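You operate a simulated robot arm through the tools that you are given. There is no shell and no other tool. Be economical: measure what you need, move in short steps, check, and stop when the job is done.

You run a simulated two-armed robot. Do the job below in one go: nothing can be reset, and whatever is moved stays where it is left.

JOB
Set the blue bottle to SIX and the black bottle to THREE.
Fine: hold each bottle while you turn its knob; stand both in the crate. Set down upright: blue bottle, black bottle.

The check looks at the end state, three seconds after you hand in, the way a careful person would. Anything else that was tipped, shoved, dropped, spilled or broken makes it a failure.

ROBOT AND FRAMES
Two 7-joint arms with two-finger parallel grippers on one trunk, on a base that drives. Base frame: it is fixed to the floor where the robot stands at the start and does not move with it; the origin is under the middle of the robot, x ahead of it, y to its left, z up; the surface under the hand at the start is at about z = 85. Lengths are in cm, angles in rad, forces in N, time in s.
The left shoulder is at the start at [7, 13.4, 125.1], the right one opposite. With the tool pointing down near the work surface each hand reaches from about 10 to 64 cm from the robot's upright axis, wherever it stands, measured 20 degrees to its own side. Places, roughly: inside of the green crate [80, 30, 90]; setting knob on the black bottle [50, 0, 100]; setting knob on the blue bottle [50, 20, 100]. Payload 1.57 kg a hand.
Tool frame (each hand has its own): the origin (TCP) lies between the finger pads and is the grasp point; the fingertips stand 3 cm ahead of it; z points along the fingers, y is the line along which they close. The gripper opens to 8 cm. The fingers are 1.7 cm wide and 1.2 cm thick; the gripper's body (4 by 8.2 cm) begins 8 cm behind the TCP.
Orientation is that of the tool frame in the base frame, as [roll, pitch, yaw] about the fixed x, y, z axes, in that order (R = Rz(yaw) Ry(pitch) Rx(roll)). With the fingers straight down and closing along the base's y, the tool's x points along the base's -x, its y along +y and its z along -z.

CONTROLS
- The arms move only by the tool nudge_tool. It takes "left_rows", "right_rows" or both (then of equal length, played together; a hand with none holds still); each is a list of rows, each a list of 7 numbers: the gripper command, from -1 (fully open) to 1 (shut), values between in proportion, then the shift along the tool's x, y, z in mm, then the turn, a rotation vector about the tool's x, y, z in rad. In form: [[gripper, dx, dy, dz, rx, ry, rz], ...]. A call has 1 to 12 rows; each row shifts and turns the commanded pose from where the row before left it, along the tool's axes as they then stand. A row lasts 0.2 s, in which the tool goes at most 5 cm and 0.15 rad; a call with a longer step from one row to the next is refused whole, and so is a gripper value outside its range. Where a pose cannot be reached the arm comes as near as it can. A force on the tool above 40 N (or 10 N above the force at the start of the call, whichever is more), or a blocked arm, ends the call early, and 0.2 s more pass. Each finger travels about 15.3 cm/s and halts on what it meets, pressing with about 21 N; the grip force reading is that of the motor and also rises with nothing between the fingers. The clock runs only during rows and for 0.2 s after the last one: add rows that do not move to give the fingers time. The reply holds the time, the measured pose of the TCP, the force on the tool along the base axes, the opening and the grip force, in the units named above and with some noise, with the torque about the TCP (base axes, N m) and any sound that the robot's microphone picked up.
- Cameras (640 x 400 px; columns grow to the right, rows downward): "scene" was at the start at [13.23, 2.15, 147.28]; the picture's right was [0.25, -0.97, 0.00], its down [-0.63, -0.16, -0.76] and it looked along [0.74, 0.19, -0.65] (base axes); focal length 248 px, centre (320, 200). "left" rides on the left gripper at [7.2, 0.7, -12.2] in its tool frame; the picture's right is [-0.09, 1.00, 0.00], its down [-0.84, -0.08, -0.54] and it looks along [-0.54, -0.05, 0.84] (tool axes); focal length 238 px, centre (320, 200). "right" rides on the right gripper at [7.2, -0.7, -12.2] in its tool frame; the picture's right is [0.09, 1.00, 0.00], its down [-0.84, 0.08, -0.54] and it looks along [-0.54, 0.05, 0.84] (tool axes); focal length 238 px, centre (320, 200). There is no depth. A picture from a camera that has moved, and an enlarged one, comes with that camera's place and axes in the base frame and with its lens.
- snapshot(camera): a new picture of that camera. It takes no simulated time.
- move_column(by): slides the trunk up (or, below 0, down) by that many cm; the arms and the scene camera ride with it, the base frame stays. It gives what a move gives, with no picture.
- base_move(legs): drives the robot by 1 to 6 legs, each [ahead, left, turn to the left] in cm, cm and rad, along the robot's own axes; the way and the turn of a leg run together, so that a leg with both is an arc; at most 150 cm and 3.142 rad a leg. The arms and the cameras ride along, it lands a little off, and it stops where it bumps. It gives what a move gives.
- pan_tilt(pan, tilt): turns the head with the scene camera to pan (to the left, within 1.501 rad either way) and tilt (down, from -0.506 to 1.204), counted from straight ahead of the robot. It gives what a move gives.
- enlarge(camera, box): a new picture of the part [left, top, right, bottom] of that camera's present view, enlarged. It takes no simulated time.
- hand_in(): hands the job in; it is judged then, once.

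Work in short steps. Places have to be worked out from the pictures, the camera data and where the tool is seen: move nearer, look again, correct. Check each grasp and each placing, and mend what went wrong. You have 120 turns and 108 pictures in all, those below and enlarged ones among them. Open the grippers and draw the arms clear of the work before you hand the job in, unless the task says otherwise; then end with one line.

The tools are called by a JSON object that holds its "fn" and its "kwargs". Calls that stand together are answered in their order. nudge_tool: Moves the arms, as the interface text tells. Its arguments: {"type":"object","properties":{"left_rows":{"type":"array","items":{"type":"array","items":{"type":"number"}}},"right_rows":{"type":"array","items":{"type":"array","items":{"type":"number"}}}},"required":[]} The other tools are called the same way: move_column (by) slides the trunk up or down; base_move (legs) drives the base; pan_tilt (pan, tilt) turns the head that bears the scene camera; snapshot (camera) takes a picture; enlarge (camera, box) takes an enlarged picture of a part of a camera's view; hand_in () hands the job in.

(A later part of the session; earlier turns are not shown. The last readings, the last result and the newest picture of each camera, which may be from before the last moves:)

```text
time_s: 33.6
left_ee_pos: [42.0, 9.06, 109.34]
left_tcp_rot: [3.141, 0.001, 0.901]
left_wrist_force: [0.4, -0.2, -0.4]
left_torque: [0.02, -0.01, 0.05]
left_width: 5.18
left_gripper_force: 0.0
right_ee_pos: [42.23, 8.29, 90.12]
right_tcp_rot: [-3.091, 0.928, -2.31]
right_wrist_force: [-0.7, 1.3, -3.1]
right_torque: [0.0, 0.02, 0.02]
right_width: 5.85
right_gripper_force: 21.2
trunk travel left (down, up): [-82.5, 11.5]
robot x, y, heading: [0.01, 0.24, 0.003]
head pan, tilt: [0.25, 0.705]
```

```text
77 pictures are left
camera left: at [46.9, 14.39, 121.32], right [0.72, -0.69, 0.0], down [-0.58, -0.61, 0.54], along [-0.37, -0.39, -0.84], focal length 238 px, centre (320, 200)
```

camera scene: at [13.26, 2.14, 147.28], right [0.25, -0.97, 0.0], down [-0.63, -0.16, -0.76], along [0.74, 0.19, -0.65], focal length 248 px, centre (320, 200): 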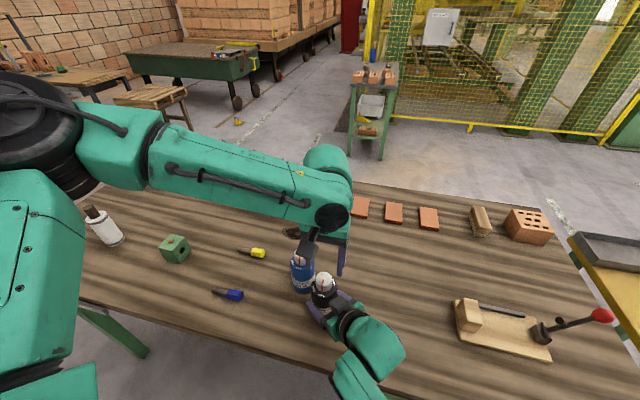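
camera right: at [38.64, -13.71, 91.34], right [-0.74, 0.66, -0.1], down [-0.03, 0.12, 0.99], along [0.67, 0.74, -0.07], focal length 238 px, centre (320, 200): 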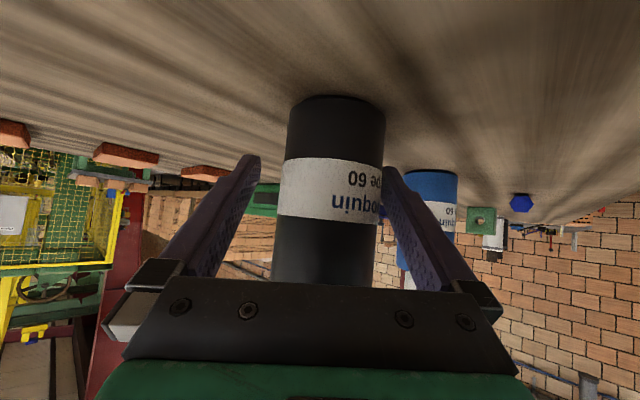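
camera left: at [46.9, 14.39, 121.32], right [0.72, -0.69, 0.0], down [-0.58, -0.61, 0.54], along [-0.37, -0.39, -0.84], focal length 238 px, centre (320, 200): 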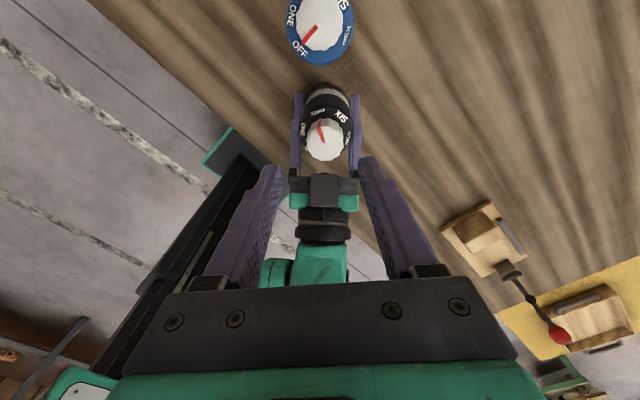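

I'll tilt the left hand so its camera looks straight down on the dial.

{"fn": "nudge_tool", "kwargs": {"left_rows": [[-0.3, 0, 0, -20, 0, 0, 0], [-0.3, 0, 0, 0, 0, 0.143, 0], [-0.3, 0, 0, 0, 0, 0.143, 0], [-0.3, 0, 0, 0, 0, 0.143, 0], [-0.3, 0, 0, 0, 0, 0.143, 0], [-0.3, 0, 0, 0, 0, 0, 0]]}}

{"fn": "snapshot", "kwargs": {"camera": "left"}}

```text
time_s: 35.0
left_ee_pos: [41.3, 11.46, 111.58]
left_tcp_rot: [3.138, -0.572, 0.9]
left_wrist_force: [-0.9, -1.1, 0.5]
left_torque: [-0.01, 0.0, 0.01]
left_width: 5.19
left_gripper_force: 0.1
left hand out of reach, approached as far as the arm can: row 4, 5
right_ee_pos: [42.36, 8.21, 90.18]
right_tcp_rot: [-3.091, 0.926, -2.313]
right_wrist_force: [0.6, 0.1, -2.8]
right_torque: [0.01, 0.02, -0.03]
right_width: 5.86
right_gripper_force: 20.7
trunk travel left (down, up): [-82.5, 11.5]
robot x, y, heading: [0.45, 0.37, 0.002]
head pan, tilt: [0.25, 0.705]
```

```text
76 pictures are left
camera left: at [41.52, 10.56, 125.62], right [0.73, -0.68, -0.05], down [-0.68, -0.73, 0.0], along [-0.04, 0.03, -1.0], focal length 238 px, centre (320, 200)
```

left: 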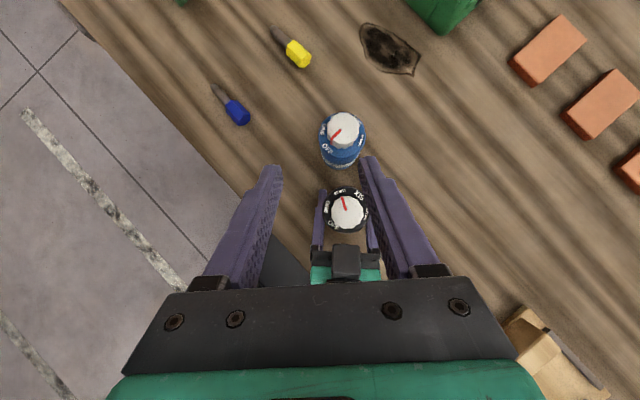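

The view is straight down now; I'll enlarge it.

{"fn": "enlarge", "kwargs": {"camera": "left", "box": [312, 180, 384, 240]}}

```text
6.67 times, centred on (348, 210) of left
camera zoom: at [41.52, 10.56, 125.62], right [0.73, -0.68, -0.05], down [-0.68, -0.73, 0.0], along [-0.04, 0.03, -1.0], focal length 1589 px, centre (133, 133)
```

zoom: 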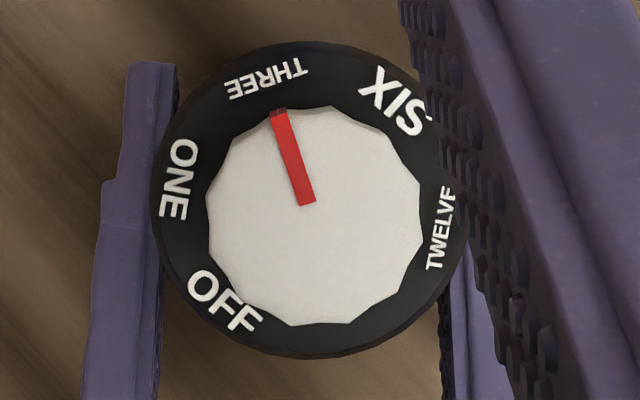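

Black is at THREE, within about 3°. I'll lower the bottle the last millimetre, open the right hand and back it straight out.

{"fn": "nudge_tool", "kwargs": {"right_rows": [[1, 1.2, 0, 0.9, 0, 0, 0], [1, 0, 0, 0, 0, 0, 0], [-0.6, 0, 0, 0, 0, 0, 0], [-1, 0, 0, 0, 0, 0, 0], [-1, 0, 0, 0, 0, 0, 0], [-1, 0, 0, -15, 0, 0, 0], [-1, 0, 0, -25, 0, 0, 0], [-1, 0, 0, -30, 0, 0, 0], [-1, 0, 0, -30, 0, 0, 0], [-1, 0, 0, 0, 0, 0, 0]]}}

{"fn": "snapshot", "kwargs": {"camera": "scene"}}

{"fn": "snapshot", "kwargs": {"camera": "left"}}

```text
time_s: 37.2
left_ee_pos: [41.39, 11.4, 111.66]
left_tcp_rot: [3.138, -0.569, 0.901]
left_wrist_force: [0.1, -0.9, 0.2]
left_torque: [-0.01, 0.01, -0.01]
left_width: 5.2
left_gripper_force: 0.0
right_ee_pos: [36.72, 2.67, 96.21]
right_tcp_rot: [-3.09, 0.926, -2.311]
right_wrist_force: [0.6, 0.9, 0.3]
right_torque: [0.04, -0.03, 0.02]
right_width: 8.01
right_gripper_force: 0.0
trunk travel left (down, up): [-82.5, 11.5]
robot x, y, heading: [0.37, -0.23, -0.002]
head pan, tilt: [0.25, 0.705]
```

```text
74 pictures are left
camera scene: at [13.27, 2.17, 147.27], right [0.25, -0.97, 0.0], down [-0.63, -0.16, -0.76], along [0.74, 0.19, -0.65], focal length 248 px, centre (320, 200)
```

scene: 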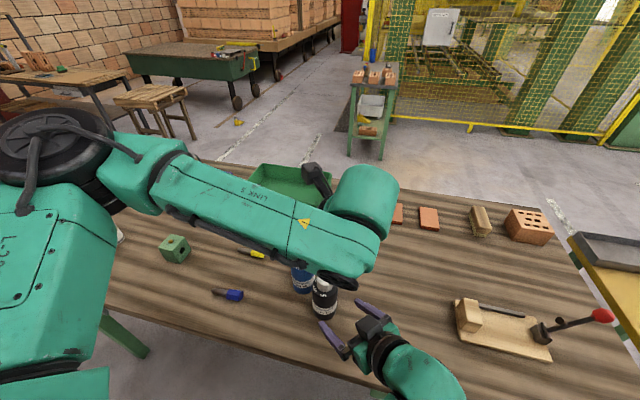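

```text
73 pictures are left
camera left: at [41.5, 10.59, 125.63], right [0.73, -0.68, -0.05], down [-0.68, -0.73, 0.0], along [-0.04, 0.03, -1.0], focal length 238 px, centre (320, 200)
```

left: 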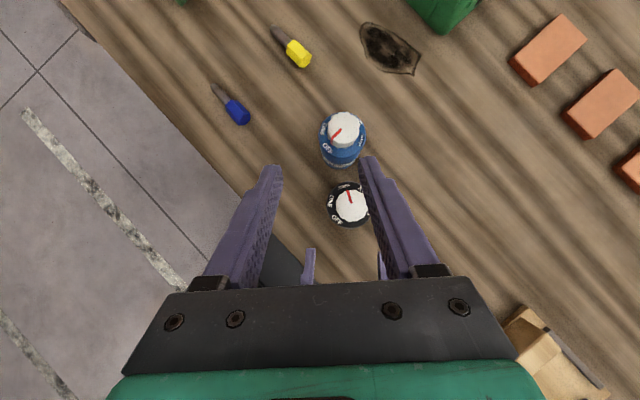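

Black stands free. I'll untilt the left hand (its closing line is already across the gap between the bottles), open it fully and align over black, while moving the right hand off.

{"fn": "nudge_tool", "kwargs": {"left_rows": [[-1, 0, 0, 0, 0, -0.143, 0], [-1, 0, 0, 0, 0, -0.143, 0], [-1, 0, 0, 0, 0, -0.143, 0], [-1, 0, 0, 0, 0, -0.143, 0], [-1, -14.2, 24, 0, 0, 0, 0], [-1, 0, 0, 0, 0, 0, 0]], "right_rows": [[-1, 0, -15, -15, 0, 0, 0], [-1, 0, -15, -15, 0, 0, 0], [-1, 0, -15, 0, 0, 0, 0], [-1, 0, 0, 0, 0, 0, 0], [-1, 0, 0, 0, 0, 0, 0], [-1, 0, 0, 0, 0, 0, 0]]}}

{"fn": "snapshot", "kwargs": {"camera": "left"}}

```text
time_s: 38.6
left_ee_pos: [42.4, 9.07, 111.52]
left_tcp_rot: [3.139, 0.001, 0.901]
left_wrist_force: [1.1, 1.0, -0.1]
left_torque: [-0.03, 0.01, -0.02]
left_width: 7.99
left_gripper_force: 0.1
right_ee_pos: [38.03, -1.9, 97.76]
right_tcp_rot: [-3.09, 0.926, -2.312]
right_wrist_force: [0.0, 0.2, 0.8]
right_torque: [-0.02, -0.01, 0.04]
right_width: 7.99
right_gripper_force: 0.0
trunk travel left (down, up): [-82.5, 11.5]
robot x, y, heading: [0.17, 0.01, -0.002]
head pan, tilt: [0.25, 0.705]
```

```text
72 pictures are left
camera left: at [47.37, 14.23, 123.59], right [0.72, -0.69, 0.0], down [-0.58, -0.61, 0.54], along [-0.37, -0.39, -0.84], focal length 238 px, centre (320, 200)
```

left: 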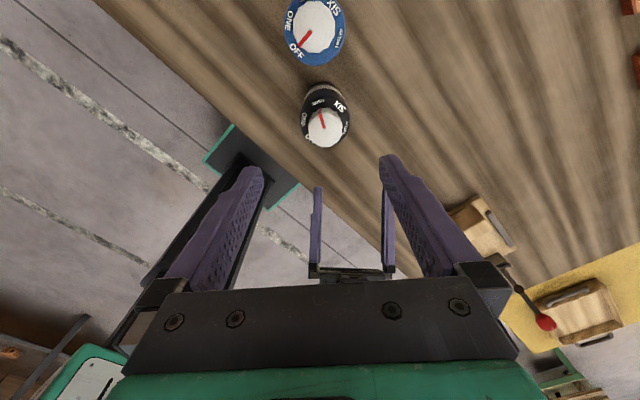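

The knob lies nearly centred. I'll descend partway and check clearance.

{"fn": "nudge_tool", "kwargs": {"left_rows": [[-1, 2, 0, 28, 0, 0, 0], [-1, 0, 0, 28, 0, 0, 0], [-1, 0, 0, 28, 0, 0, 0], [-1, 0, 0, 0, 0, 0, 0]]}}

{"fn": "snapshot", "kwargs": {"camera": "left"}}

{"fn": "enlarge", "kwargs": {"camera": "scene", "box": [260, 220, 400, 330]}}

```text
time_s: 39.6
left_ee_pos: [42.36, 9.04, 103.3]
left_tcp_rot: [-3.139, 0.0, 0.901]
left_wrist_force: [0.1, 0.0, -0.4]
left_torque: [-0.04, 0.02, 0.0]
left_width: 7.99
left_gripper_force: 0.1
right_ee_pos: [37.85, -1.99, 97.82]
right_tcp_rot: [-3.09, 0.928, -2.31]
right_wrist_force: [0.2, -0.5, -0.2]
right_torque: [0.03, -0.04, 0.0]
right_width: 7.98
right_gripper_force: 0.0
trunk travel left (down, up): [-82.5, 11.5]
robot x, y, heading: [-0.43, -0.29, -0.003]
head pan, tilt: [0.25, 0.705]
```

```text
71 pictures are left
camera left: at [47.4, 14.2, 115.37], right [0.72, -0.69, 0.0], down [-0.58, -0.61, 0.54], along [-0.37, -0.39, -0.84], focal length 238 px, centre (320, 200)
```

left: 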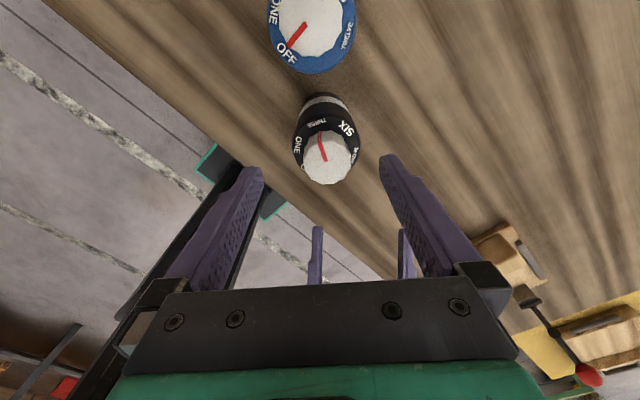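

```text
3.64 times, centred on (330, 275) of scene
camera zoom: at [13.21, 2.09, 147.28], right [0.25, -0.97, 0.0], down [-0.63, -0.16, -0.76], along [0.74, 0.19, -0.65], focal length 900 px, centre (284, -73)
```

zoom: 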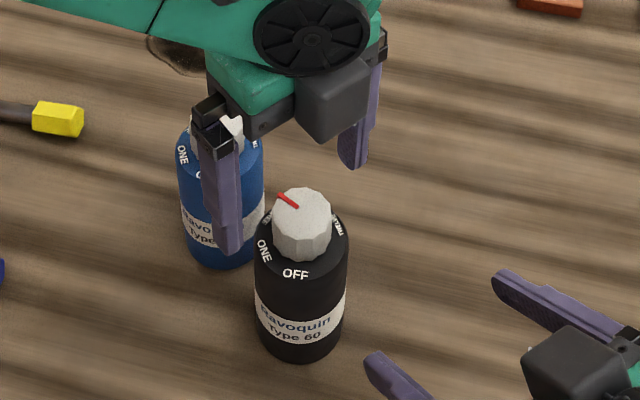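

The estimates put the bottle 3–8 mm along tool x. I'll shift 5 mm and descend to grip the upper body.

{"fn": "nudge_tool", "kwargs": {"left_rows": [[-1, 5, 1, 0, 0, 0, 0], [-1, 0, 0, 25, 0, 0, 0], [-1, 0, 0, 25, 0, 0, 0], [-1, 0, 0, 25, 0, 0, 0], [-1, 0, 0, 16, 0, 0, 0], [-1, 0, 0, 0, 0, 0, 0]]}}

{"fn": "snapshot", "kwargs": {"camera": "left"}}

{"fn": "enlarge", "kwargs": {"camera": "scene", "box": [260, 220, 400, 330]}}

```text
time_s: 41.0
left_ee_pos: [41.9, 10.94, 95.14]
left_tcp_rot: [3.138, 0.002, 0.9]
left_wrist_force: [0.5, -1.0, 0.2]
left_torque: [-0.01, 0.0, 0.03]
left_width: 7.99
left_gripper_force: 0.1
left hand out of reach, approached as far as the arm can: row 4, 5
right_ee_pos: [37.94, -1.94, 97.75]
right_tcp_rot: [-3.09, 0.928, -2.31]
right_wrist_force: [-0.7, -0.1, 0.4]
right_torque: [-0.02, 0.0, 0.01]
right_width: 8.01
right_gripper_force: 0.1
trunk travel left (down, up): [-82.5, 11.5]
robot x, y, heading: [0.04, 0.13, 0.004]
head pan, tilt: [0.25, 0.705]
```

```text
69 pictures are left
camera left: at [46.88, 16.15, 107.19], right [0.72, -0.69, 0.0], down [-0.58, -0.61, 0.54], along [-0.37, -0.39, -0.84], focal length 238 px, centre (320, 200)
```

left: 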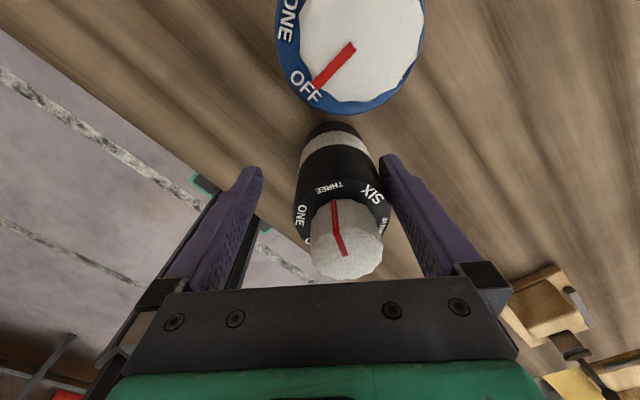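

```text
3.64 times, centred on (330, 275) of scene
camera zoom: at [13.26, 2.12, 147.27], right [0.25, -0.97, 0.0], down [-0.63, -0.16, -0.76], along [0.74, 0.19, -0.65], focal length 900 px, centre (284, -73)
```

zoom: 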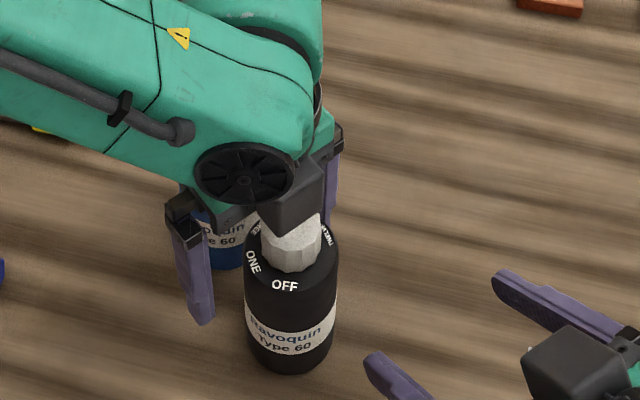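

Low down, the left arm ran out of inward reach and slid about 2 cm sideways, nudging the bottle about 1 cm. It is still upright. I'll go straight up with both hands and drive the base 8 cm right to get comfortable reach.

{"fn": "nudge_tool", "kwargs": {"left_rows": [[-1, 0, 10, -3, 0, 0, 0], [-1, 0, 0, -30, 0, 0, 0], [-1, 0, 0, -30, 0, 0, 0], [-1, 0, 0, -30, 0, 0, 0], [-1, 0, 0, -30, 0, 0, 0], [-1, 0, 0, 0, 0, 0, 0]], "right_rows": [[-1, 0, 0, 0, 0, 0, 0], [-1, -24, 0, -18, 0, 0, 0], [-1, -24, 0, -18, 0, 0, 0], [-1, -24, 0, -18, 0, 0, 0], [-1, 0, 0, 0, 0, 0, 0], [-1, 0, 0, 0, 0, 0, 0]]}}

{"fn": "base_move", "kwargs": {"legs": [[0, -8, 0]]}}

{"fn": "snapshot", "kwargs": {"camera": "left"}}

{"fn": "snapshot", "kwargs": {"camera": "scene"}}

```text
time_s: 42.4
left_ee_pos: [42.33, 10.65, 107.96]
left_tcp_rot: [-3.141, 0.0, 0.901]
left_wrist_force: [-0.7, -0.2, -0.5]
left_torque: [0.04, -0.01, -0.01]
left_width: 7.99
left_gripper_force: 0.1
left hand out of reach, approached as far as the arm can: row 1
right_ee_pos: [37.82, -1.99, 99.96]
right_tcp_rot: [-3.09, 0.926, -2.31]
right_wrist_force: [0.7, -0.5, -0.8]
right_torque: [0.0, -0.03, 0.0]
right_width: 8.01
right_gripper_force: 0.0
right hand out of reach, approached as far as the arm can: row 2, 3, 4
trunk travel left (down, up): [-82.5, 11.5]
robot x, y, heading: [-0.19, -0.14, -0.0]
head pan, tilt: [0.25, 0.705]
```

```text
time_s: 43.5
left_ee_pos: [42.35, 3.06, 107.98]
left_tcp_rot: [3.141, 0.002, 0.903]
left_wrist_force: [0.4, 0.0, 0.7]
left_torque: [-0.02, 0.02, 0.02]
left_width: 8.01
left_gripper_force: 0.0
right_ee_pos: [37.9, -9.6, 99.81]
right_tcp_rot: [-3.088, 0.924, -2.306]
right_wrist_force: [0.2, -0.1, 0.3]
right_torque: [-0.02, -0.03, 0.01]
right_width: 8.02
right_gripper_force: 0.1
trunk travel left (down, up): [-82.5, 11.5]
robot x, y, heading: [0.27, -8.3, 0.003]
head pan, tilt: [0.25, 0.705]
```

```text
67 pictures are left
camera left: at [47.3, 8.33, 119.89], right [0.72, -0.69, 0.0], down [-0.58, -0.61, 0.54], along [-0.37, -0.4, -0.84], focal length 238 px, centre (320, 200)
```

left: 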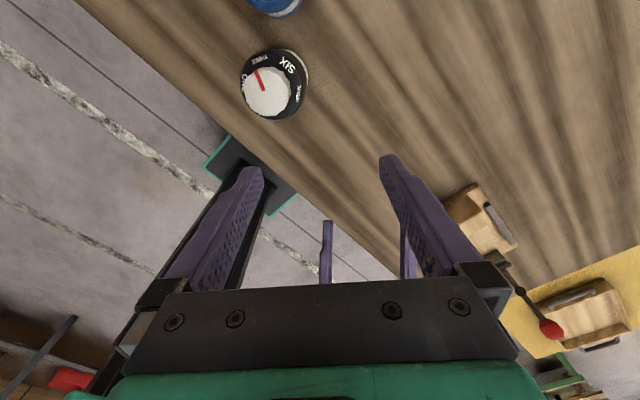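

```text
66 pictures are left
camera scene: at [13.25, -5.37, 147.27], right [0.25, -0.97, 0.0], down [-0.63, -0.16, -0.76], along [0.74, 0.19, -0.65], focal length 248 px, centre (320, 200)
```

scene: 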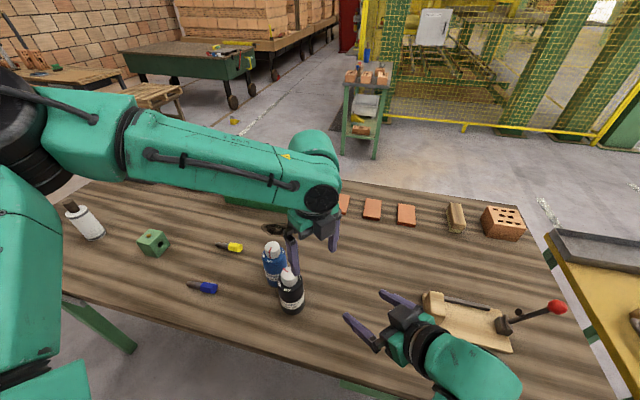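

The base is now at y≈-8. The black bottle is at about [42.0,9.0]. I'll centre the left hand over it.

{"fn": "nudge_tool", "kwargs": {"left_rows": [[-1, 15, -13, 0, 0, 0, 0], [-1, 15, -13, 0, 0, 0, 0], [-1, 14.4, -13.6, 0, 0, 0, 0], [-1, 0, 0, 30, 0, 0, 0], [-1, 0, 0, 20, 0, 0, 0], [-1, 0, 0, 0, 0, 0, 0]]}}

{"fn": "snapshot", "kwargs": {"camera": "left"}}

{"fn": "enlarge", "kwargs": {"camera": "scene", "box": [220, 220, 360, 330]}}

```text
time_s: 44.9
left_ee_pos: [42.0, 8.53, 103.02]
left_tcp_rot: [3.141, -0.002, 0.902]
left_wrist_force: [0.7, -0.2, 0.7]
left_torque: [-0.01, 0.01, -0.01]
left_width: 8.0
left_gripper_force: 0.1
right_ee_pos: [37.85, -9.93, 99.94]
right_tcp_rot: [-3.09, 0.929, -2.308]
right_wrist_force: [2.0, 1.0, -0.6]
right_torque: [-0.04, 0.0, -0.01]
right_width: 7.99
right_gripper_force: 0.0
trunk travel left (down, up): [-82.5, 11.5]
robot x, y, heading: [-0.27, -7.78, 0.004]
head pan, tilt: [0.25, 0.705]
```

```text
65 pictures are left
camera left: at [46.95, 13.78, 115.05], right [0.72, -0.69, 0.0], down [-0.58, -0.61, 0.54], along [-0.37, -0.39, -0.84], focal length 238 px, centre (320, 200)
```

left: 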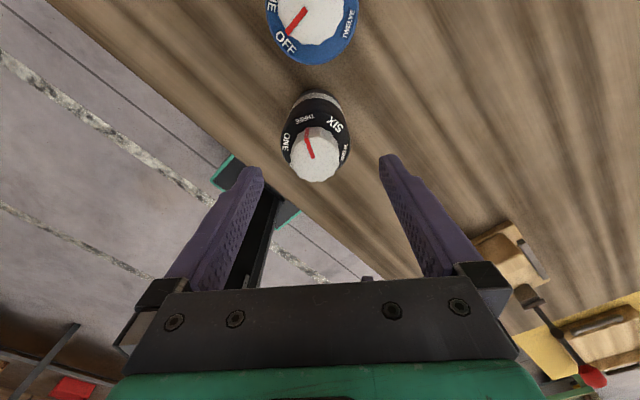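

```text
3.64 times, centred on (290, 275) of scene
camera zoom: at [13.18, -5.86, 147.29], right [0.25, -0.97, 0.0], down [-0.63, -0.16, -0.76], along [0.74, 0.19, -0.65], focal length 900 px, centre (429, -73)
```

zoom: 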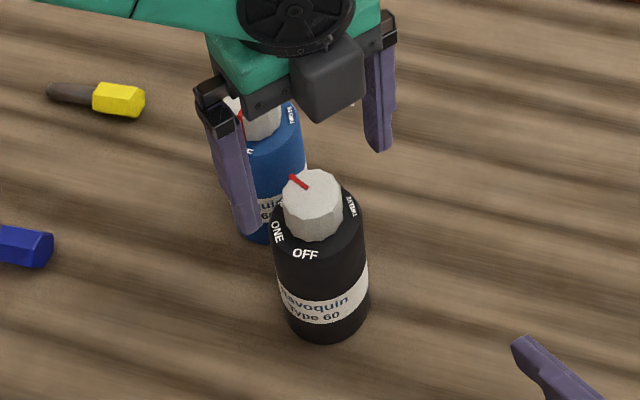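

I'll shift slightly (x +4 mm, y −3 mm), descend another 4.5 cm, and re-check where the estimate is more precise.

{"fn": "nudge_tool", "kwargs": {"left_rows": [[-1, 4, -3, 0, 0, 0, 0], [-1, 0, 0, 22, 0, 0, 0], [-1, 0, 0, 22, 0, 0, 0], [-1, 0, 0, 0, 0, 0, 0]]}}

{"fn": "snapshot", "kwargs": {"camera": "left"}}

```text
time_s: 45.9
left_ee_pos: [42.1, 9.24, 98.68]
left_tcp_rot: [-3.141, -0.001, 0.905]
left_wrist_force: [-0.1, -0.3, -0.6]
left_torque: [0.01, -0.01, 0.01]
left_width: 8.01
left_gripper_force: 0.1
right_ee_pos: [37.89, -10.0, 99.86]
right_tcp_rot: [-3.088, 0.928, -2.309]
right_wrist_force: [-0.1, -0.5, 0.3]
right_torque: [0.01, 0.02, 0.03]
right_width: 8.02
right_gripper_force: 0.1
trunk travel left (down, up): [-82.5, 11.5]
robot x, y, heading: [0.19, -8.12, 0.003]
head pan, tilt: [0.25, 0.705]
```

```text
63 pictures are left
camera left: at [47.1, 14.47, 110.68], right [0.72, -0.69, 0.0], down [-0.58, -0.61, 0.54], along [-0.37, -0.39, -0.84], focal length 238 px, centre (320, 200)
```

left: 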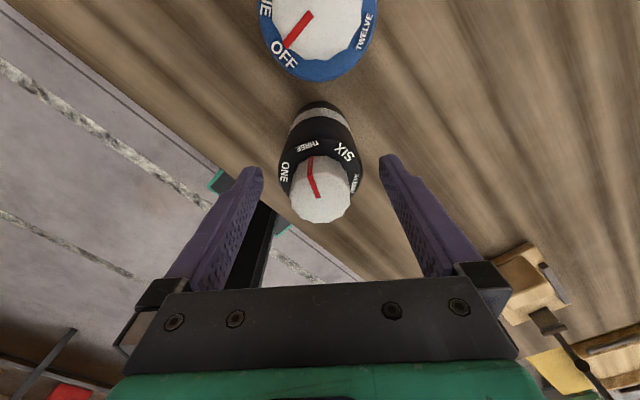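

The offset is about +4 mm in tool x, with y centred. I'll correct it, descend to z≈94.5 and look once more.

{"fn": "nudge_tool", "kwargs": {"left_rows": [[-1, 4, -1, 0, 0, 0, 0], [-1, 0, 0, 20, 0, 0, 0], [-1, 0, 0, 21, 0, 0, 0], [-1, 0, 0, 0, 0, 0, 0]]}}

{"fn": "snapshot", "kwargs": {"camera": "left"}}

```text
time_s: 46.9
left_ee_pos: [42.14, 9.71, 94.46]
left_tcp_rot: [-3.141, 0.002, 0.903]
left_wrist_force: [-0.4, -0.6, 0.3]
left_torque: [0.02, -0.03, -0.03]
left_width: 8.0
left_gripper_force: 0.0
right_ee_pos: [37.8, -9.85, 99.89]
right_tcp_rot: [-3.09, 0.928, -2.31]
right_wrist_force: [-0.1, 0.6, -0.5]
right_torque: [-0.01, 0.02, -0.04]
right_width: 8.0
right_gripper_force: 0.0
trunk travel left (down, up): [-82.5, 11.5]
robot x, y, heading: [-0.2, -8.07, 0.002]
head pan, tilt: [0.25, 0.705]
```

```text
62 pictures are left
camera left: at [47.07, 14.86, 106.4], right [0.72, -0.69, 0.0], down [-0.58, -0.61, 0.54], along [-0.37, -0.39, -0.84], focal length 238 px, centre (320, 200)
```

left: 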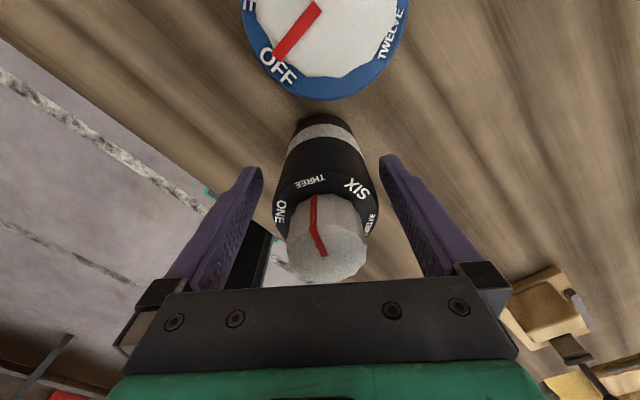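

It's centred within a few millimetres. I'll close the left hand on the body.

{"fn": "nudge_tool", "kwargs": {"left_rows": [[-0.4, 2, 2, 0, 0, 0, 0], [0.2, 0, 0, 0, 0, 0, 0], [0.6, 0, 0, 0, 0, 0, 0], [1, 0, 0, 0, 0, 0, 0], [1, 0, 0, 0, 0, 0, 0]]}}

{"fn": "snapshot", "kwargs": {"camera": "left"}}

```text
time_s: 48.1
left_ee_pos: [42.47, 9.51, 94.43]
left_tcp_rot: [-3.141, 0.001, 0.904]
left_wrist_force: [-0.1, 0.2, 0.4]
left_torque: [0.05, 0.0, 0.03]
left_width: 5.91
left_gripper_force: 21.5
right_ee_pos: [37.78, -9.95, 99.87]
right_tcp_rot: [-3.09, 0.929, -2.308]
right_wrist_force: [-0.8, 0.2, 0.1]
right_torque: [-0.01, 0.02, 0.0]
right_width: 8.0
right_gripper_force: 0.1
trunk travel left (down, up): [-82.5, 11.5]
robot x, y, heading: [-0.04, -7.8, 0.005]
head pan, tilt: [0.25, 0.705]
```

```text
61 pictures are left
camera left: at [47.39, 14.8, 106.44], right [0.72, -0.69, 0.0], down [-0.58, -0.61, 0.54], along [-0.37, -0.39, -0.84], focal length 238 px, centre (320, 200)
```

left: 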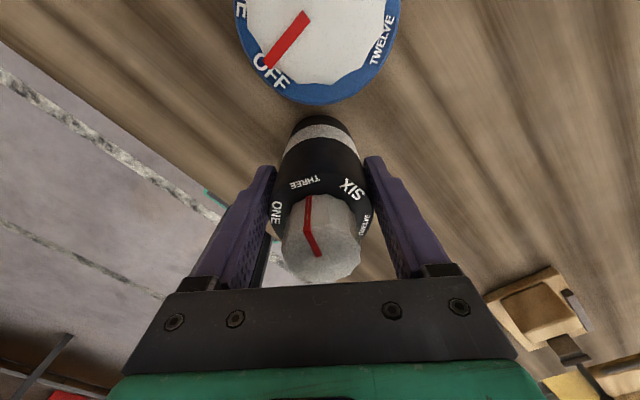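

Grip is good at 5.91 cm. I'll lift black about 12 cm and untilt and raise the right hand so nothing sweeps the table while driving.

{"fn": "nudge_tool", "kwargs": {"left_rows": [[1, 0, 0, -15, 0, 0, 0], [1, 0, 0, -15, 0, 0, 0], [1, 0, 0, -15, 0, 0, 0], [1, 0, 0, -15, 0, 0, 0], [1, 0, 0, -15, 0, 0, 0], [1, 0, 0, -15, 0, 0, 0], [1, 0, 0, -15, 0, 0, 0], [1, 0, 0, -15, 0, 0, 0], [1, 0, 0, 0, 0, 0, 0], [1, 0, 0, 0, 0, 0, 0], [1, 0, 0, 0, 0, 0, 0]], "right_rows": [[-1, 0, 0, 0, 0, 0.15, 0], [-1, 0, 0, 0, 0, 0.15, 0], [-1, 0, 0, 0, 0, 0.15, 0], [-1, 0, 0, 0, 0, 0.15, 0], [-1, 0, 0, 0, 0, 0.15, 0], [-1, 0, 0, 0, 0, 0.15, 0], [-1, 0, 0, -40, 0, 0, 0], [-1, 0, 0, -40, 0, 0, 0], [-1, 0, 0, -40, 0, 0, 0], [-1, 0, 0, -40, 0, 0, 0], [-1, 0, 0, -40, 0, 0, 0]]}}

{"fn": "snapshot", "kwargs": {"camera": "scene"}}

```text
time_s: 50.5
left_ee_pos: [42.53, 9.72, 106.3]
left_tcp_rot: [3.14, 0.0, 0.904]
left_wrist_force: [-0.3, 0.4, -2.6]
left_torque: [0.01, -0.02, -0.03]
left_width: 5.84
left_gripper_force: 21.3
right_ee_pos: [36.64, -9.79, 120.0]
right_tcp_rot: [-3.11, 0.027, -2.35]
right_wrist_force: [0.3, 0.1, 0.0]
right_torque: [0.0, 0.0, 0.01]
right_width: 8.02
right_gripper_force: 0.1
trunk travel left (down, up): [-82.5, 11.5]
robot x, y, heading: [0.19, -7.81, 0.004]
head pan, tilt: [0.25, 0.705]
```

```text
60 pictures are left
camera scene: at [13.17, -5.74, 147.28], right [0.25, -0.97, 0.0], down [-0.63, -0.16, -0.76], along [0.74, 0.19, -0.65], focal length 248 px, centre (320, 200)
```

scene: 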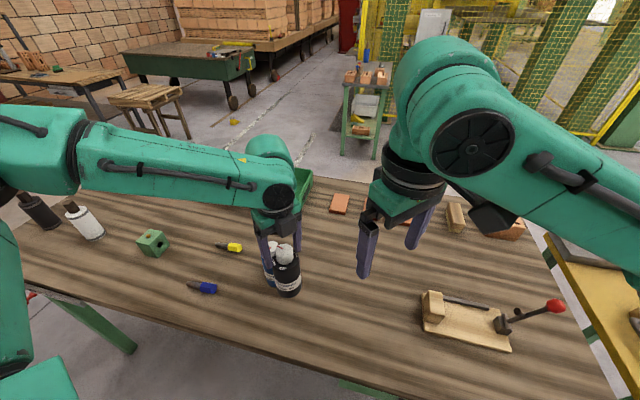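

I'll raise black higher (above blue's top) and look down with the head to see how far the base can drive ahead.

{"fn": "nudge_tool", "kwargs": {"left_rows": [[1, 0, 0, -20, 0, 0, 0], [1, 0, 0, -20, 0, 0, 0], [1, 0, 0, -20, 0, 0, 0], [1, 0, 0, -20, 0, 0, 0], [1, 0, 0, 0, 0, 0, 0]]}}

{"fn": "pan_tilt", "kwargs": {"pan": 0, "tilt": 1.2}}

{"fn": "snapshot", "kwargs": {"camera": "scene"}}

{"fn": "snapshot", "kwargs": {"camera": "right"}}

```text
time_s: 51.7
left_ee_pos: [42.69, 9.61, 114.5]
left_tcp_rot: [-3.141, 0.001, 0.902]
left_wrist_force: [-0.2, -0.9, -2.2]
left_torque: [0.01, 0.01, 0.0]
left_width: 5.86
left_gripper_force: 21.4
right_ee_pos: [36.71, -9.86, 119.88]
right_tcp_rot: [-3.11, 0.028, -2.349]
right_wrist_force: [0.0, -0.2, 0.0]
right_torque: [0.01, 0.02, -0.05]
right_width: 8.01
right_gripper_force: 0.0
trunk travel left (down, up): [-82.5, 11.5]
robot x, y, heading: [-0.27, -8.22, 0.003]
head pan, tilt: [0.25, 0.705]
```

```text
time_s: 52.6
left_ee_pos: [42.68, 9.68, 114.37]
left_tcp_rot: [-3.141, 0.0, 0.902]
left_wrist_force: [0.2, -0.5, -3.8]
left_torque: [0.02, -0.02, -0.01]
left_width: 5.81
left_gripper_force: 21.3
right_ee_pos: [36.78, -9.82, 119.92]
right_tcp_rot: [-3.112, 0.029, -2.35]
right_wrist_force: [-0.8, 0.4, -0.2]
right_torque: [0.02, -0.03, -0.02]
right_width: 8.02
right_gripper_force: 0.2
trunk travel left (down, up): [-82.5, 11.5]
robot x, y, heading: [-0.02, -8.01, -0.0]
head pan, tilt: [0.0, 1.201]
```

```text
59 pictures are left
camera scene: at [10.68, -7.9, 143.72], right [0.0, -1.0, 0.0], down [-0.93, 0.0, -0.36], along [0.36, 0.0, -0.93], focal length 248 px, centre (320, 200)
```

scene: 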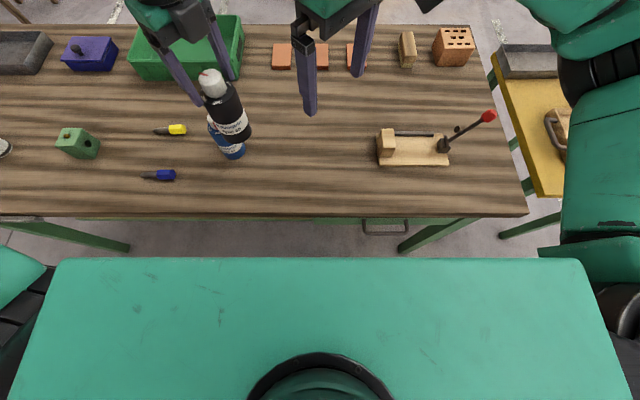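

```text
58 pictures are left
camera right: at [31.71, -15.44, 131.88], right [-0.77, 0.63, -0.03], down [0.51, 0.65, 0.56], along [0.38, 0.42, -0.83], focal length 238 px, centre (320, 200)
```

right: 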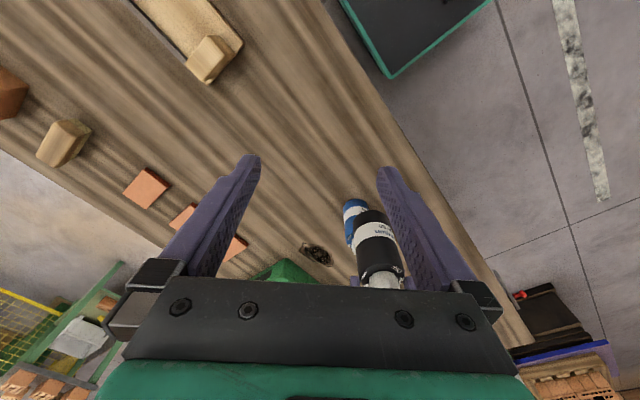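

Table edge is at x≈30, the base front at x≈20 and low (≈20 cm), and the legs are far to the sides, so the base can slip under. I'll drive 20 cm left, then 12 cm ahead.

{"fn": "base_move", "kwargs": {"legs": [[0, 20, 0], [12, 0, 0]]}}

{"fn": "snapshot", "kwargs": {"camera": "scene"}}

```text
time_s: 55.0
left_ee_pos: [54.23, 29.52, 114.52]
left_tcp_rot: [3.14, 0.0, 0.902]
left_wrist_force: [-0.2, -0.6, -3.1]
left_torque: [0.0, -0.01, 0.02]
left_width: 5.84
left_gripper_force: 20.8
right_ee_pos: [48.3, 10.09, 119.96]
right_tcp_rot: [-3.109, 0.03, -2.351]
right_wrist_force: [-0.1, -0.6, -0.1]
right_torque: [0.01, -0.07, 0.0]
right_width: 8.01
right_gripper_force: 0.1
trunk travel left (down, up): [-82.5, 11.5]
robot x, y, heading: [11.84, 11.78, -0.001]
head pan, tilt: [0.0, 1.201]
```

```text
57 pictures are left
camera scene: at [22.14, 12.08, 143.74], right [0.0, -1.0, 0.0], down [-0.93, 0.0, -0.36], along [0.36, 0.0, -0.93], focal length 248 px, centre (320, 200)
```

scene: 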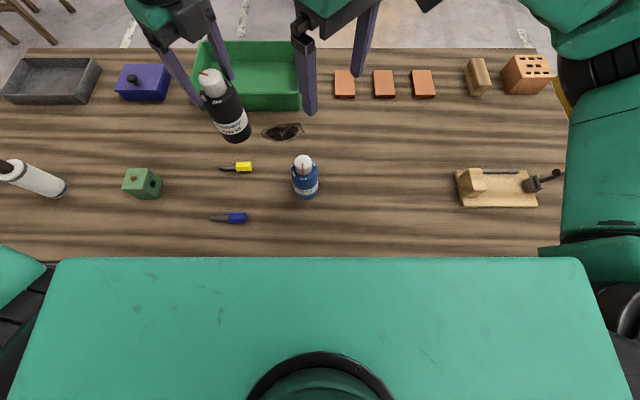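

The crate spans about x 75–93, y 19–45, with walls about 6 cm high. I'll drive 8 more ahead and 5 left so the crate comes into the left hand's reach.

{"fn": "base_move", "kwargs": {"legs": [[0, 5, 0], [8, 0, 0]]}}

```text
time_s: 56.6
left_ee_pos: [61.67, 34.12, 114.69]
left_tcp_rot: [3.138, -0.006, 0.898]
left_wrist_force: [-0.8, 0.2, -2.3]
left_torque: [0.04, -0.04, 0.0]
left_width: 5.87
left_gripper_force: 20.9
right_ee_pos: [55.58, 14.63, 120.19]
right_tcp_rot: [-3.108, 0.035, -2.351]
right_wrist_force: [-0.1, 0.2, 0.0]
right_torque: [0.0, -0.07, 0.03]
right_width: 7.99
right_gripper_force: 0.0
trunk travel left (down, up): [-82.5, 11.5]
robot x, y, heading: [19.51, 16.59, -0.001]
head pan, tilt: [0.0, 1.201]
```

Base at about [19.5,16.6]. I'll extend the left hand over the crate to about [79,36].

{"fn": "nudge_tool", "kwargs": {"left_rows": [[1, 24.4, 24.8, 0, 0, 0, 0], [1, 24.4, 24.8, 0, 0, 0, 0], [1, 24.4, 24.8, 0, 0, 0, 0], [1, 24.4, 24.8, 0, 0, 0, 0], [1, 24.4, 24.8, 0, 0, 0, 0], [1, 0, 0, 0, 0, 0, 0]]}}

{"fn": "snapshot", "kwargs": {"camera": "scene"}}

{"fn": "snapshot", "kwargs": {"camera": "left"}}

```text
time_s: 58.0
left_ee_pos: [75.32, 37.86, 114.11]
left_tcp_rot: [3.141, -0.001, 0.898]
left_wrist_force: [0.2, -0.3, -2.1]
left_torque: [0.0, 0.0, -0.02]
left_width: 5.83
left_gripper_force: 20.9
left hand out of reach, approached as far as the arm can: row 4, 5
right_ee_pos: [56.36, 14.78, 119.96]
right_tcp_rot: [-3.109, 0.03, -2.353]
right_wrist_force: [-0.2, 0.1, 0.6]
right_torque: [-0.01, 0.01, 0.0]
right_width: 7.99
right_gripper_force: 0.0
trunk travel left (down, up): [-82.5, 11.5]
robot x, y, heading: [19.35, 16.66, 0.002]
head pan, tilt: [0.0, 1.201]
```

```text
56 pictures are left
camera scene: at [30.2, 16.87, 143.71], right [0.0, -1.0, 0.0], down [-0.93, 0.0, -0.36], along [0.36, 0.0, -0.93], focal length 248 px, centre (320, 200)
```

scene: 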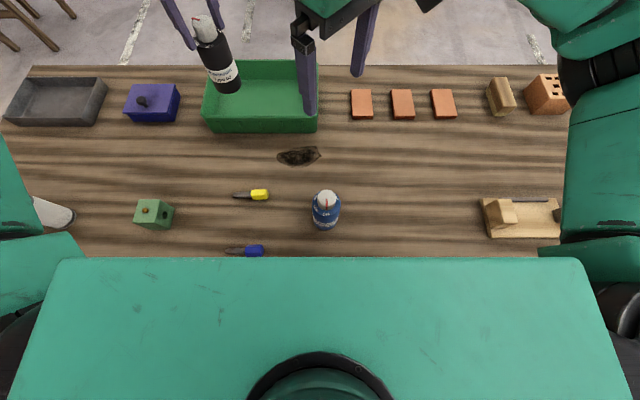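

```text
55 pictures are left
camera left: at [80.27, 43.11, 126.19], right [0.72, -0.69, 0.0], down [-0.58, -0.61, 0.54], along [-0.37, -0.39, -0.84], focal length 238 px, centre (320, 200)
```

left: 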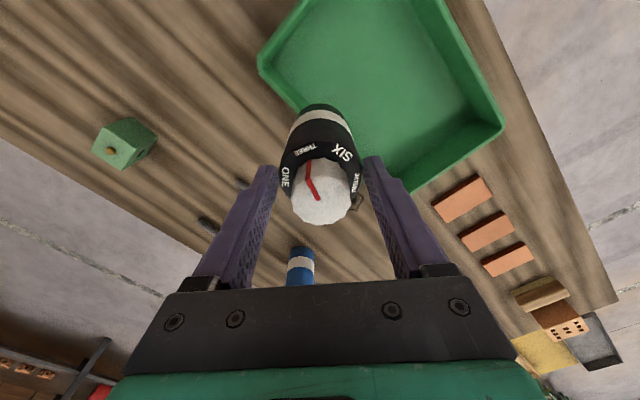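

The left hand stopped at [75.3,37.9]. The crate interior starts at x≈75, so I need about 5 cm more. The mast is set back from the table edge, so I'll drive 5 cm ahead.

{"fn": "base_move", "kwargs": {"legs": [[5, 0, 0]]}}

{"fn": "snapshot", "kwargs": {"camera": "left"}}

{"fn": "snapshot", "kwargs": {"camera": "scene"}}

```text
time_s: 58.9
left_ee_pos: [79.42, 37.79, 114.63]
left_tcp_rot: [3.134, -0.004, 0.899]
left_wrist_force: [-0.6, -0.3, -3.2]
left_torque: [0.02, -0.07, 0.0]
left_width: 5.82
left_gripper_force: 20.9
right_ee_pos: [60.5, 14.87, 120.25]
right_tcp_rot: [-3.106, 0.034, -2.352]
right_wrist_force: [-1.0, -0.4, 0.3]
right_torque: [0.0, -0.07, 0.01]
right_width: 7.99
right_gripper_force: 0.1
trunk travel left (down, up): [-82.5, 11.5]
robot x, y, heading: [24.54, 16.91, 0.002]
head pan, tilt: [0.0, 1.201]
```

```text
54 pictures are left
camera left: at [84.3, 43.1, 126.71], right [0.72, -0.69, 0.01], down [-0.59, -0.61, 0.54], along [-0.37, -0.39, -0.84], focal length 238 px, centre (320, 200)
```

left: 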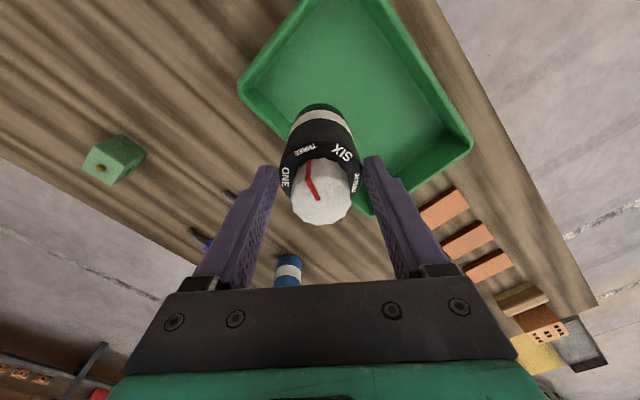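

```text
53 pictures are left
camera scene: at [34.11, 16.89, 143.8], right [0.0, -1.0, 0.0], down [-0.93, 0.0, -0.37], along [0.37, 0.0, -0.93], focal length 248 px, centre (320, 200)
```

scene: 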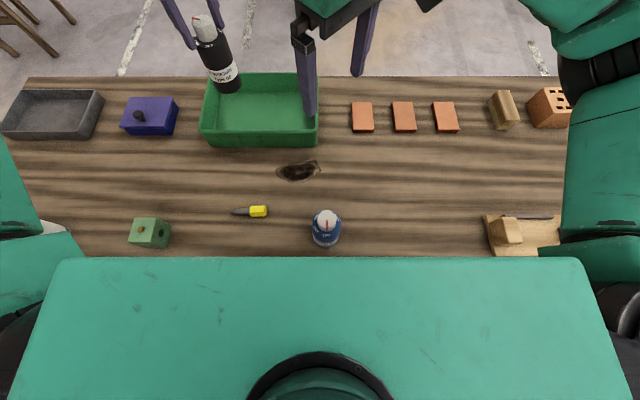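

The bottle hangs over the near-left part of the crate interior. I'll lower it 14 cm and check.

{"fn": "nudge_tool", "kwargs": {"left_rows": [[1, 0, 0, 28, 0, 0, 0], [1, 0, 0, 28, 0, 0, 0], [1, 0, 0, 28, 0, 0, 0], [1, 0, 0, 28, 0, 0, 0], [1, 0, 0, 28, 0, 0, 0], [1, 0, 0, 0, 0, 0, 0]]}}

{"fn": "snapshot", "kwargs": {"camera": "left"}}

{"fn": "enlarge", "kwargs": {"camera": "scene", "box": [170, 0, 340, 160]}}

```text
time_s: 60.3
left_ee_pos: [78.59, 38.67, 100.8]
left_tcp_rot: [3.138, 0.0, 0.899]
left_wrist_force: [0.0, -0.2, -3.2]
left_torque: [-0.01, 0.01, 0.02]
left_width: 5.86
left_gripper_force: 20.7
left hand out of reach, approached as far as the arm can: row 3, 4, 5
right_ee_pos: [61.24, 14.94, 119.96]
right_tcp_rot: [-3.111, 0.029, -2.351]
right_wrist_force: [0.0, 0.3, 0.8]
right_torque: [0.04, -0.03, 0.0]
right_width: 7.99
right_gripper_force: 0.1
trunk travel left (down, up): [-82.5, 11.5]
robot x, y, heading: [24.05, 16.86, -0.002]
head pan, tilt: [0.0, 1.201]
```

```text
52 pictures are left
camera left: at [83.44, 43.81, 112.77], right [0.72, -0.69, 0.0], down [-0.58, -0.61, 0.54], along [-0.37, -0.39, -0.84], focal length 238 px, centre (320, 200)
```

left: 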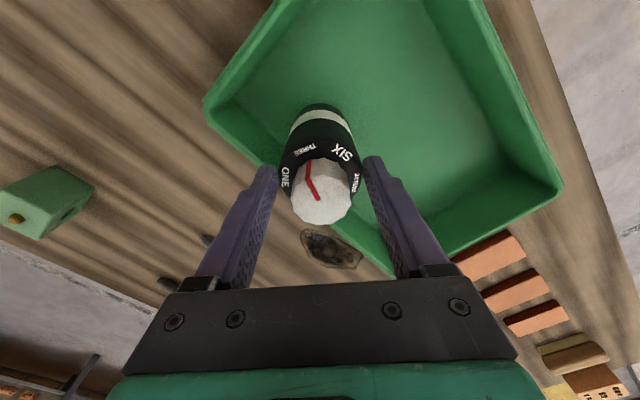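

```text
2.50 times, centred on (255, 80) of scene
camera zoom: at [35.15, 16.88, 143.71], right [0.0, -1.0, 0.0], down [-0.93, 0.0, -0.36], along [0.36, 0.0, -0.93], focal length 619 px, centre (482, 500)
```

zoom: 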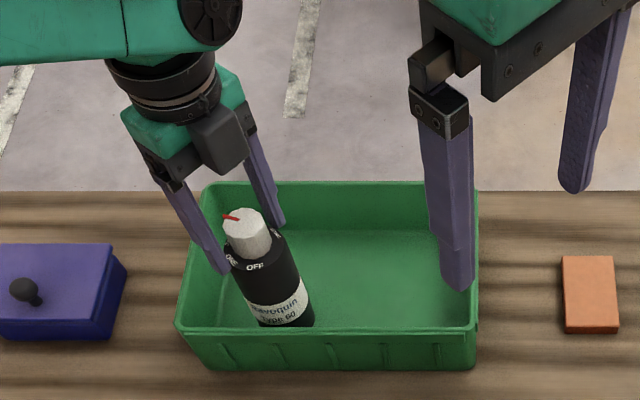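

The reach drifts toward the near-left corner as it lowers. I'll drive 4 cm ahead and 3 cm right for margin.

{"fn": "base_move", "kwargs": {"legs": [[4, -3, 0]]}}

{"fn": "enlarge", "kwargs": {"camera": "scene", "box": [170, 0, 340, 160]}}

{"fn": "snapshot", "kwargs": {"camera": "left"}}

```text
time_s: 61.2
left_ee_pos: [82.03, 36.09, 101.14]
left_tcp_rot: [3.132, -0.003, 0.901]
left_wrist_force: [-0.7, -0.1, -2.0]
left_torque: [-0.03, -0.04, 0.01]
left_width: 5.82
left_gripper_force: 21.3
right_ee_pos: [64.55, 12.42, 120.05]
right_tcp_rot: [-3.103, 0.032, -2.35]
right_wrist_force: [-0.8, 0.3, 0.3]
right_torque: [-0.05, -0.06, 0.02]
right_width: 7.99
right_gripper_force: 0.0
trunk travel left (down, up): [-82.5, 11.5]
robot x, y, heading: [28.45, 14.1, -0.005]
head pan, tilt: [0.0, 1.201]
```

```text
2.50 times, centred on (255, 80) of scene
camera zoom: at [38.41, 14.43, 143.78], right [0.0, -1.0, 0.0], down [-0.93, 0.0, -0.37], along [0.37, 0.0, -0.93], focal length 619 px, centre (482, 500)
```

zoom: 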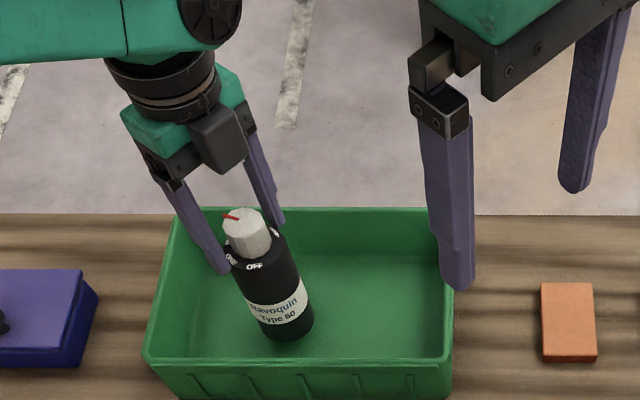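

```text
49 pictures are left
camera left: at [86.86, 41.33, 113.03], right [0.72, -0.69, 0.01], down [-0.58, -0.61, 0.54], along [-0.37, -0.4, -0.84], focal length 238 px, centre (320, 200)
```

left: 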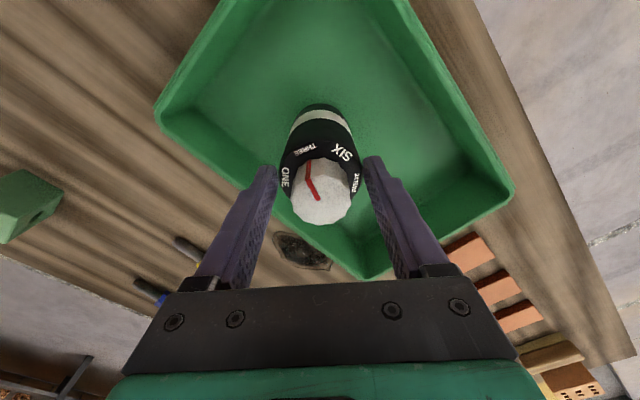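

Good margin now. I'll lower in small steps until contact is felt.

{"fn": "nudge_tool", "kwargs": {"left_rows": [[1, 0, 0, 20, 0, 0, 0], [1, 0, 0, 20, 0, 0, 0], [1, 0, 0, 6, 0, 0, 0], [1, 0, 0, 3, 0, 0, 0], [1, 0, 0, 0, 0, 0, 0]]}}

```text
time_s: 62.4
left_ee_pos: [80.81, 36.25, 97.02]
left_tcp_rot: [3.134, -0.005, 0.9]
left_wrist_force: [5.1, -2.5, 17.7]
left_torque: [-0.04, -0.06, -0.01]
left_width: 5.83
left_gripper_force: 21.1
left hand out of reach, approached as far as the arm can: row 1, 2, 3
right_ee_pos: [65.04, 11.78, 120.0]
right_tcp_rot: [-3.11, 0.033, -2.348]
right_wrist_force: [-1.1, -0.4, 0.4]
right_torque: [0.01, 0.01, 0.03]
right_width: 8.02
right_gripper_force: 0.1
trunk travel left (down, up): [-82.5, 11.5]
robot x, y, heading: [28.57, 14.14, 0.002]
head pan, tilt: [0.0, 1.201]
```

There's upward contact at TCP z≈97. I'll look to confirm the bottle is on the crate floor.

{"fn": "enlarge", "kwargs": {"camera": "scene", "box": [170, 0, 340, 160]}}

{"fn": "snapshot", "kwargs": {"camera": "left"}}

```text
2.50 times, centred on (255, 80) of scene
camera zoom: at [38.92, 13.62, 143.74], right [0.0, -1.0, 0.0], down [-0.93, 0.0, -0.36], along [0.36, 0.0, -0.93], focal length 619 px, centre (482, 500)
```

zoom: 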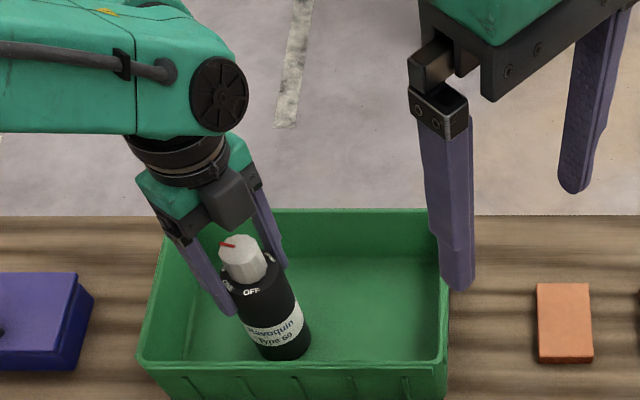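

```text
47 pictures are left
camera left: at [85.63, 41.33, 109.01], right [0.72, -0.69, 0.01], down [-0.58, -0.61, 0.54], along [-0.37, -0.39, -0.84], focal length 238 px, centre (320, 200)
```

left: 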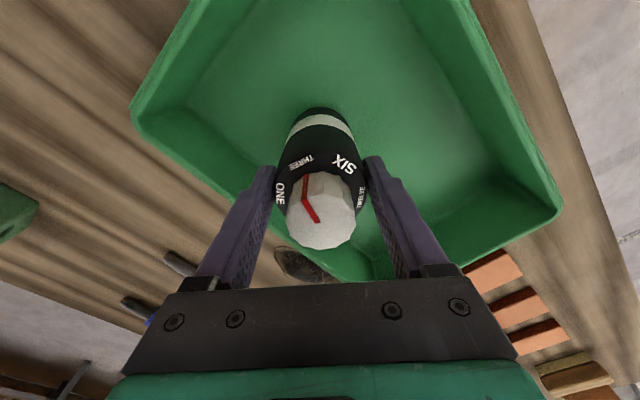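

The bottle is on the crate floor and has slid slightly up in the grip. I'll open and look before withdrawing.

{"fn": "nudge_tool", "kwargs": {"left_rows": [[0.3, 0, 0, -1, 0, 0, 0], [-0.4, 0, 0, 0, 0, 0, 0], [-1, 0, 0, 0, 0, 0, 0], [-1, 0, 0, 0, 0, 0, 0]]}}

{"fn": "snapshot", "kwargs": {"camera": "left"}}

{"fn": "enlarge", "kwargs": {"camera": "scene", "box": [170, 0, 340, 160]}}

```text
time_s: 63.4
left_ee_pos: [80.7, 36.22, 96.9]
left_tcp_rot: [3.14, -0.002, 0.901]
left_wrist_force: [1.0, 0.1, 0.1]
left_torque: [0.04, -0.02, -0.01]
left_width: 7.99
left_gripper_force: 0.0
right_ee_pos: [65.18, 11.91, 120.1]
right_tcp_rot: [-3.111, 0.03, -2.349]
right_wrist_force: [0.6, -0.5, 0.0]
right_torque: [0.01, -0.01, 0.01]
right_width: 8.01
right_gripper_force: 0.1
trunk travel left (down, up): [-82.5, 11.5]
robot x, y, heading: [28.59, 13.93, 0.004]
head pan, tilt: [0.0, 1.201]
```

```text
46 pictures are left
camera left: at [85.68, 41.52, 108.87], right [0.72, -0.69, 0.0], down [-0.58, -0.61, 0.54], along [-0.37, -0.39, -0.84], focal length 238 px, centre (320, 200)
```

left: 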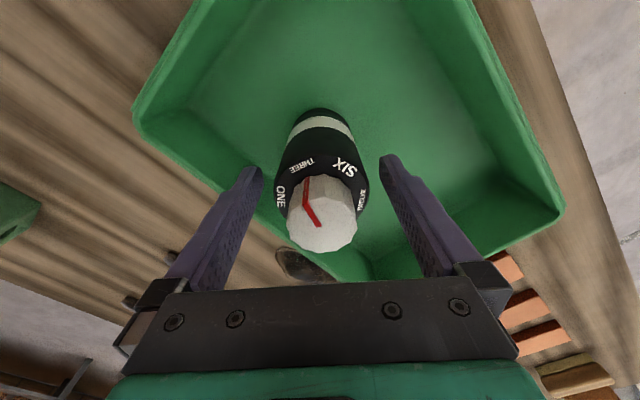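

```text
2.50 times, centred on (255, 80) of scene
camera zoom: at [39.04, 13.79, 143.72], right [0.0, -1.0, 0.0], down [-0.93, 0.0, -0.36], along [0.36, 0.0, -0.93], focal length 619 px, centre (482, 500)
```

zoom: 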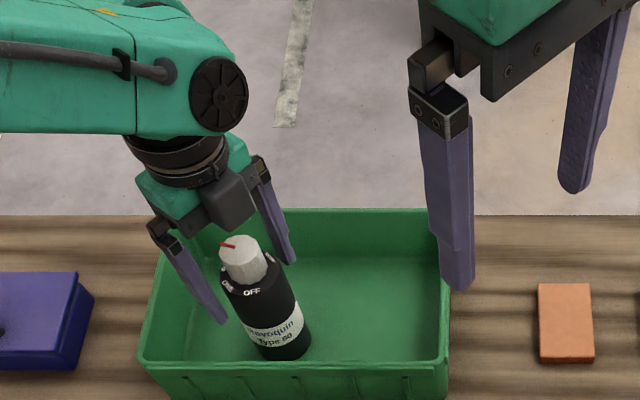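

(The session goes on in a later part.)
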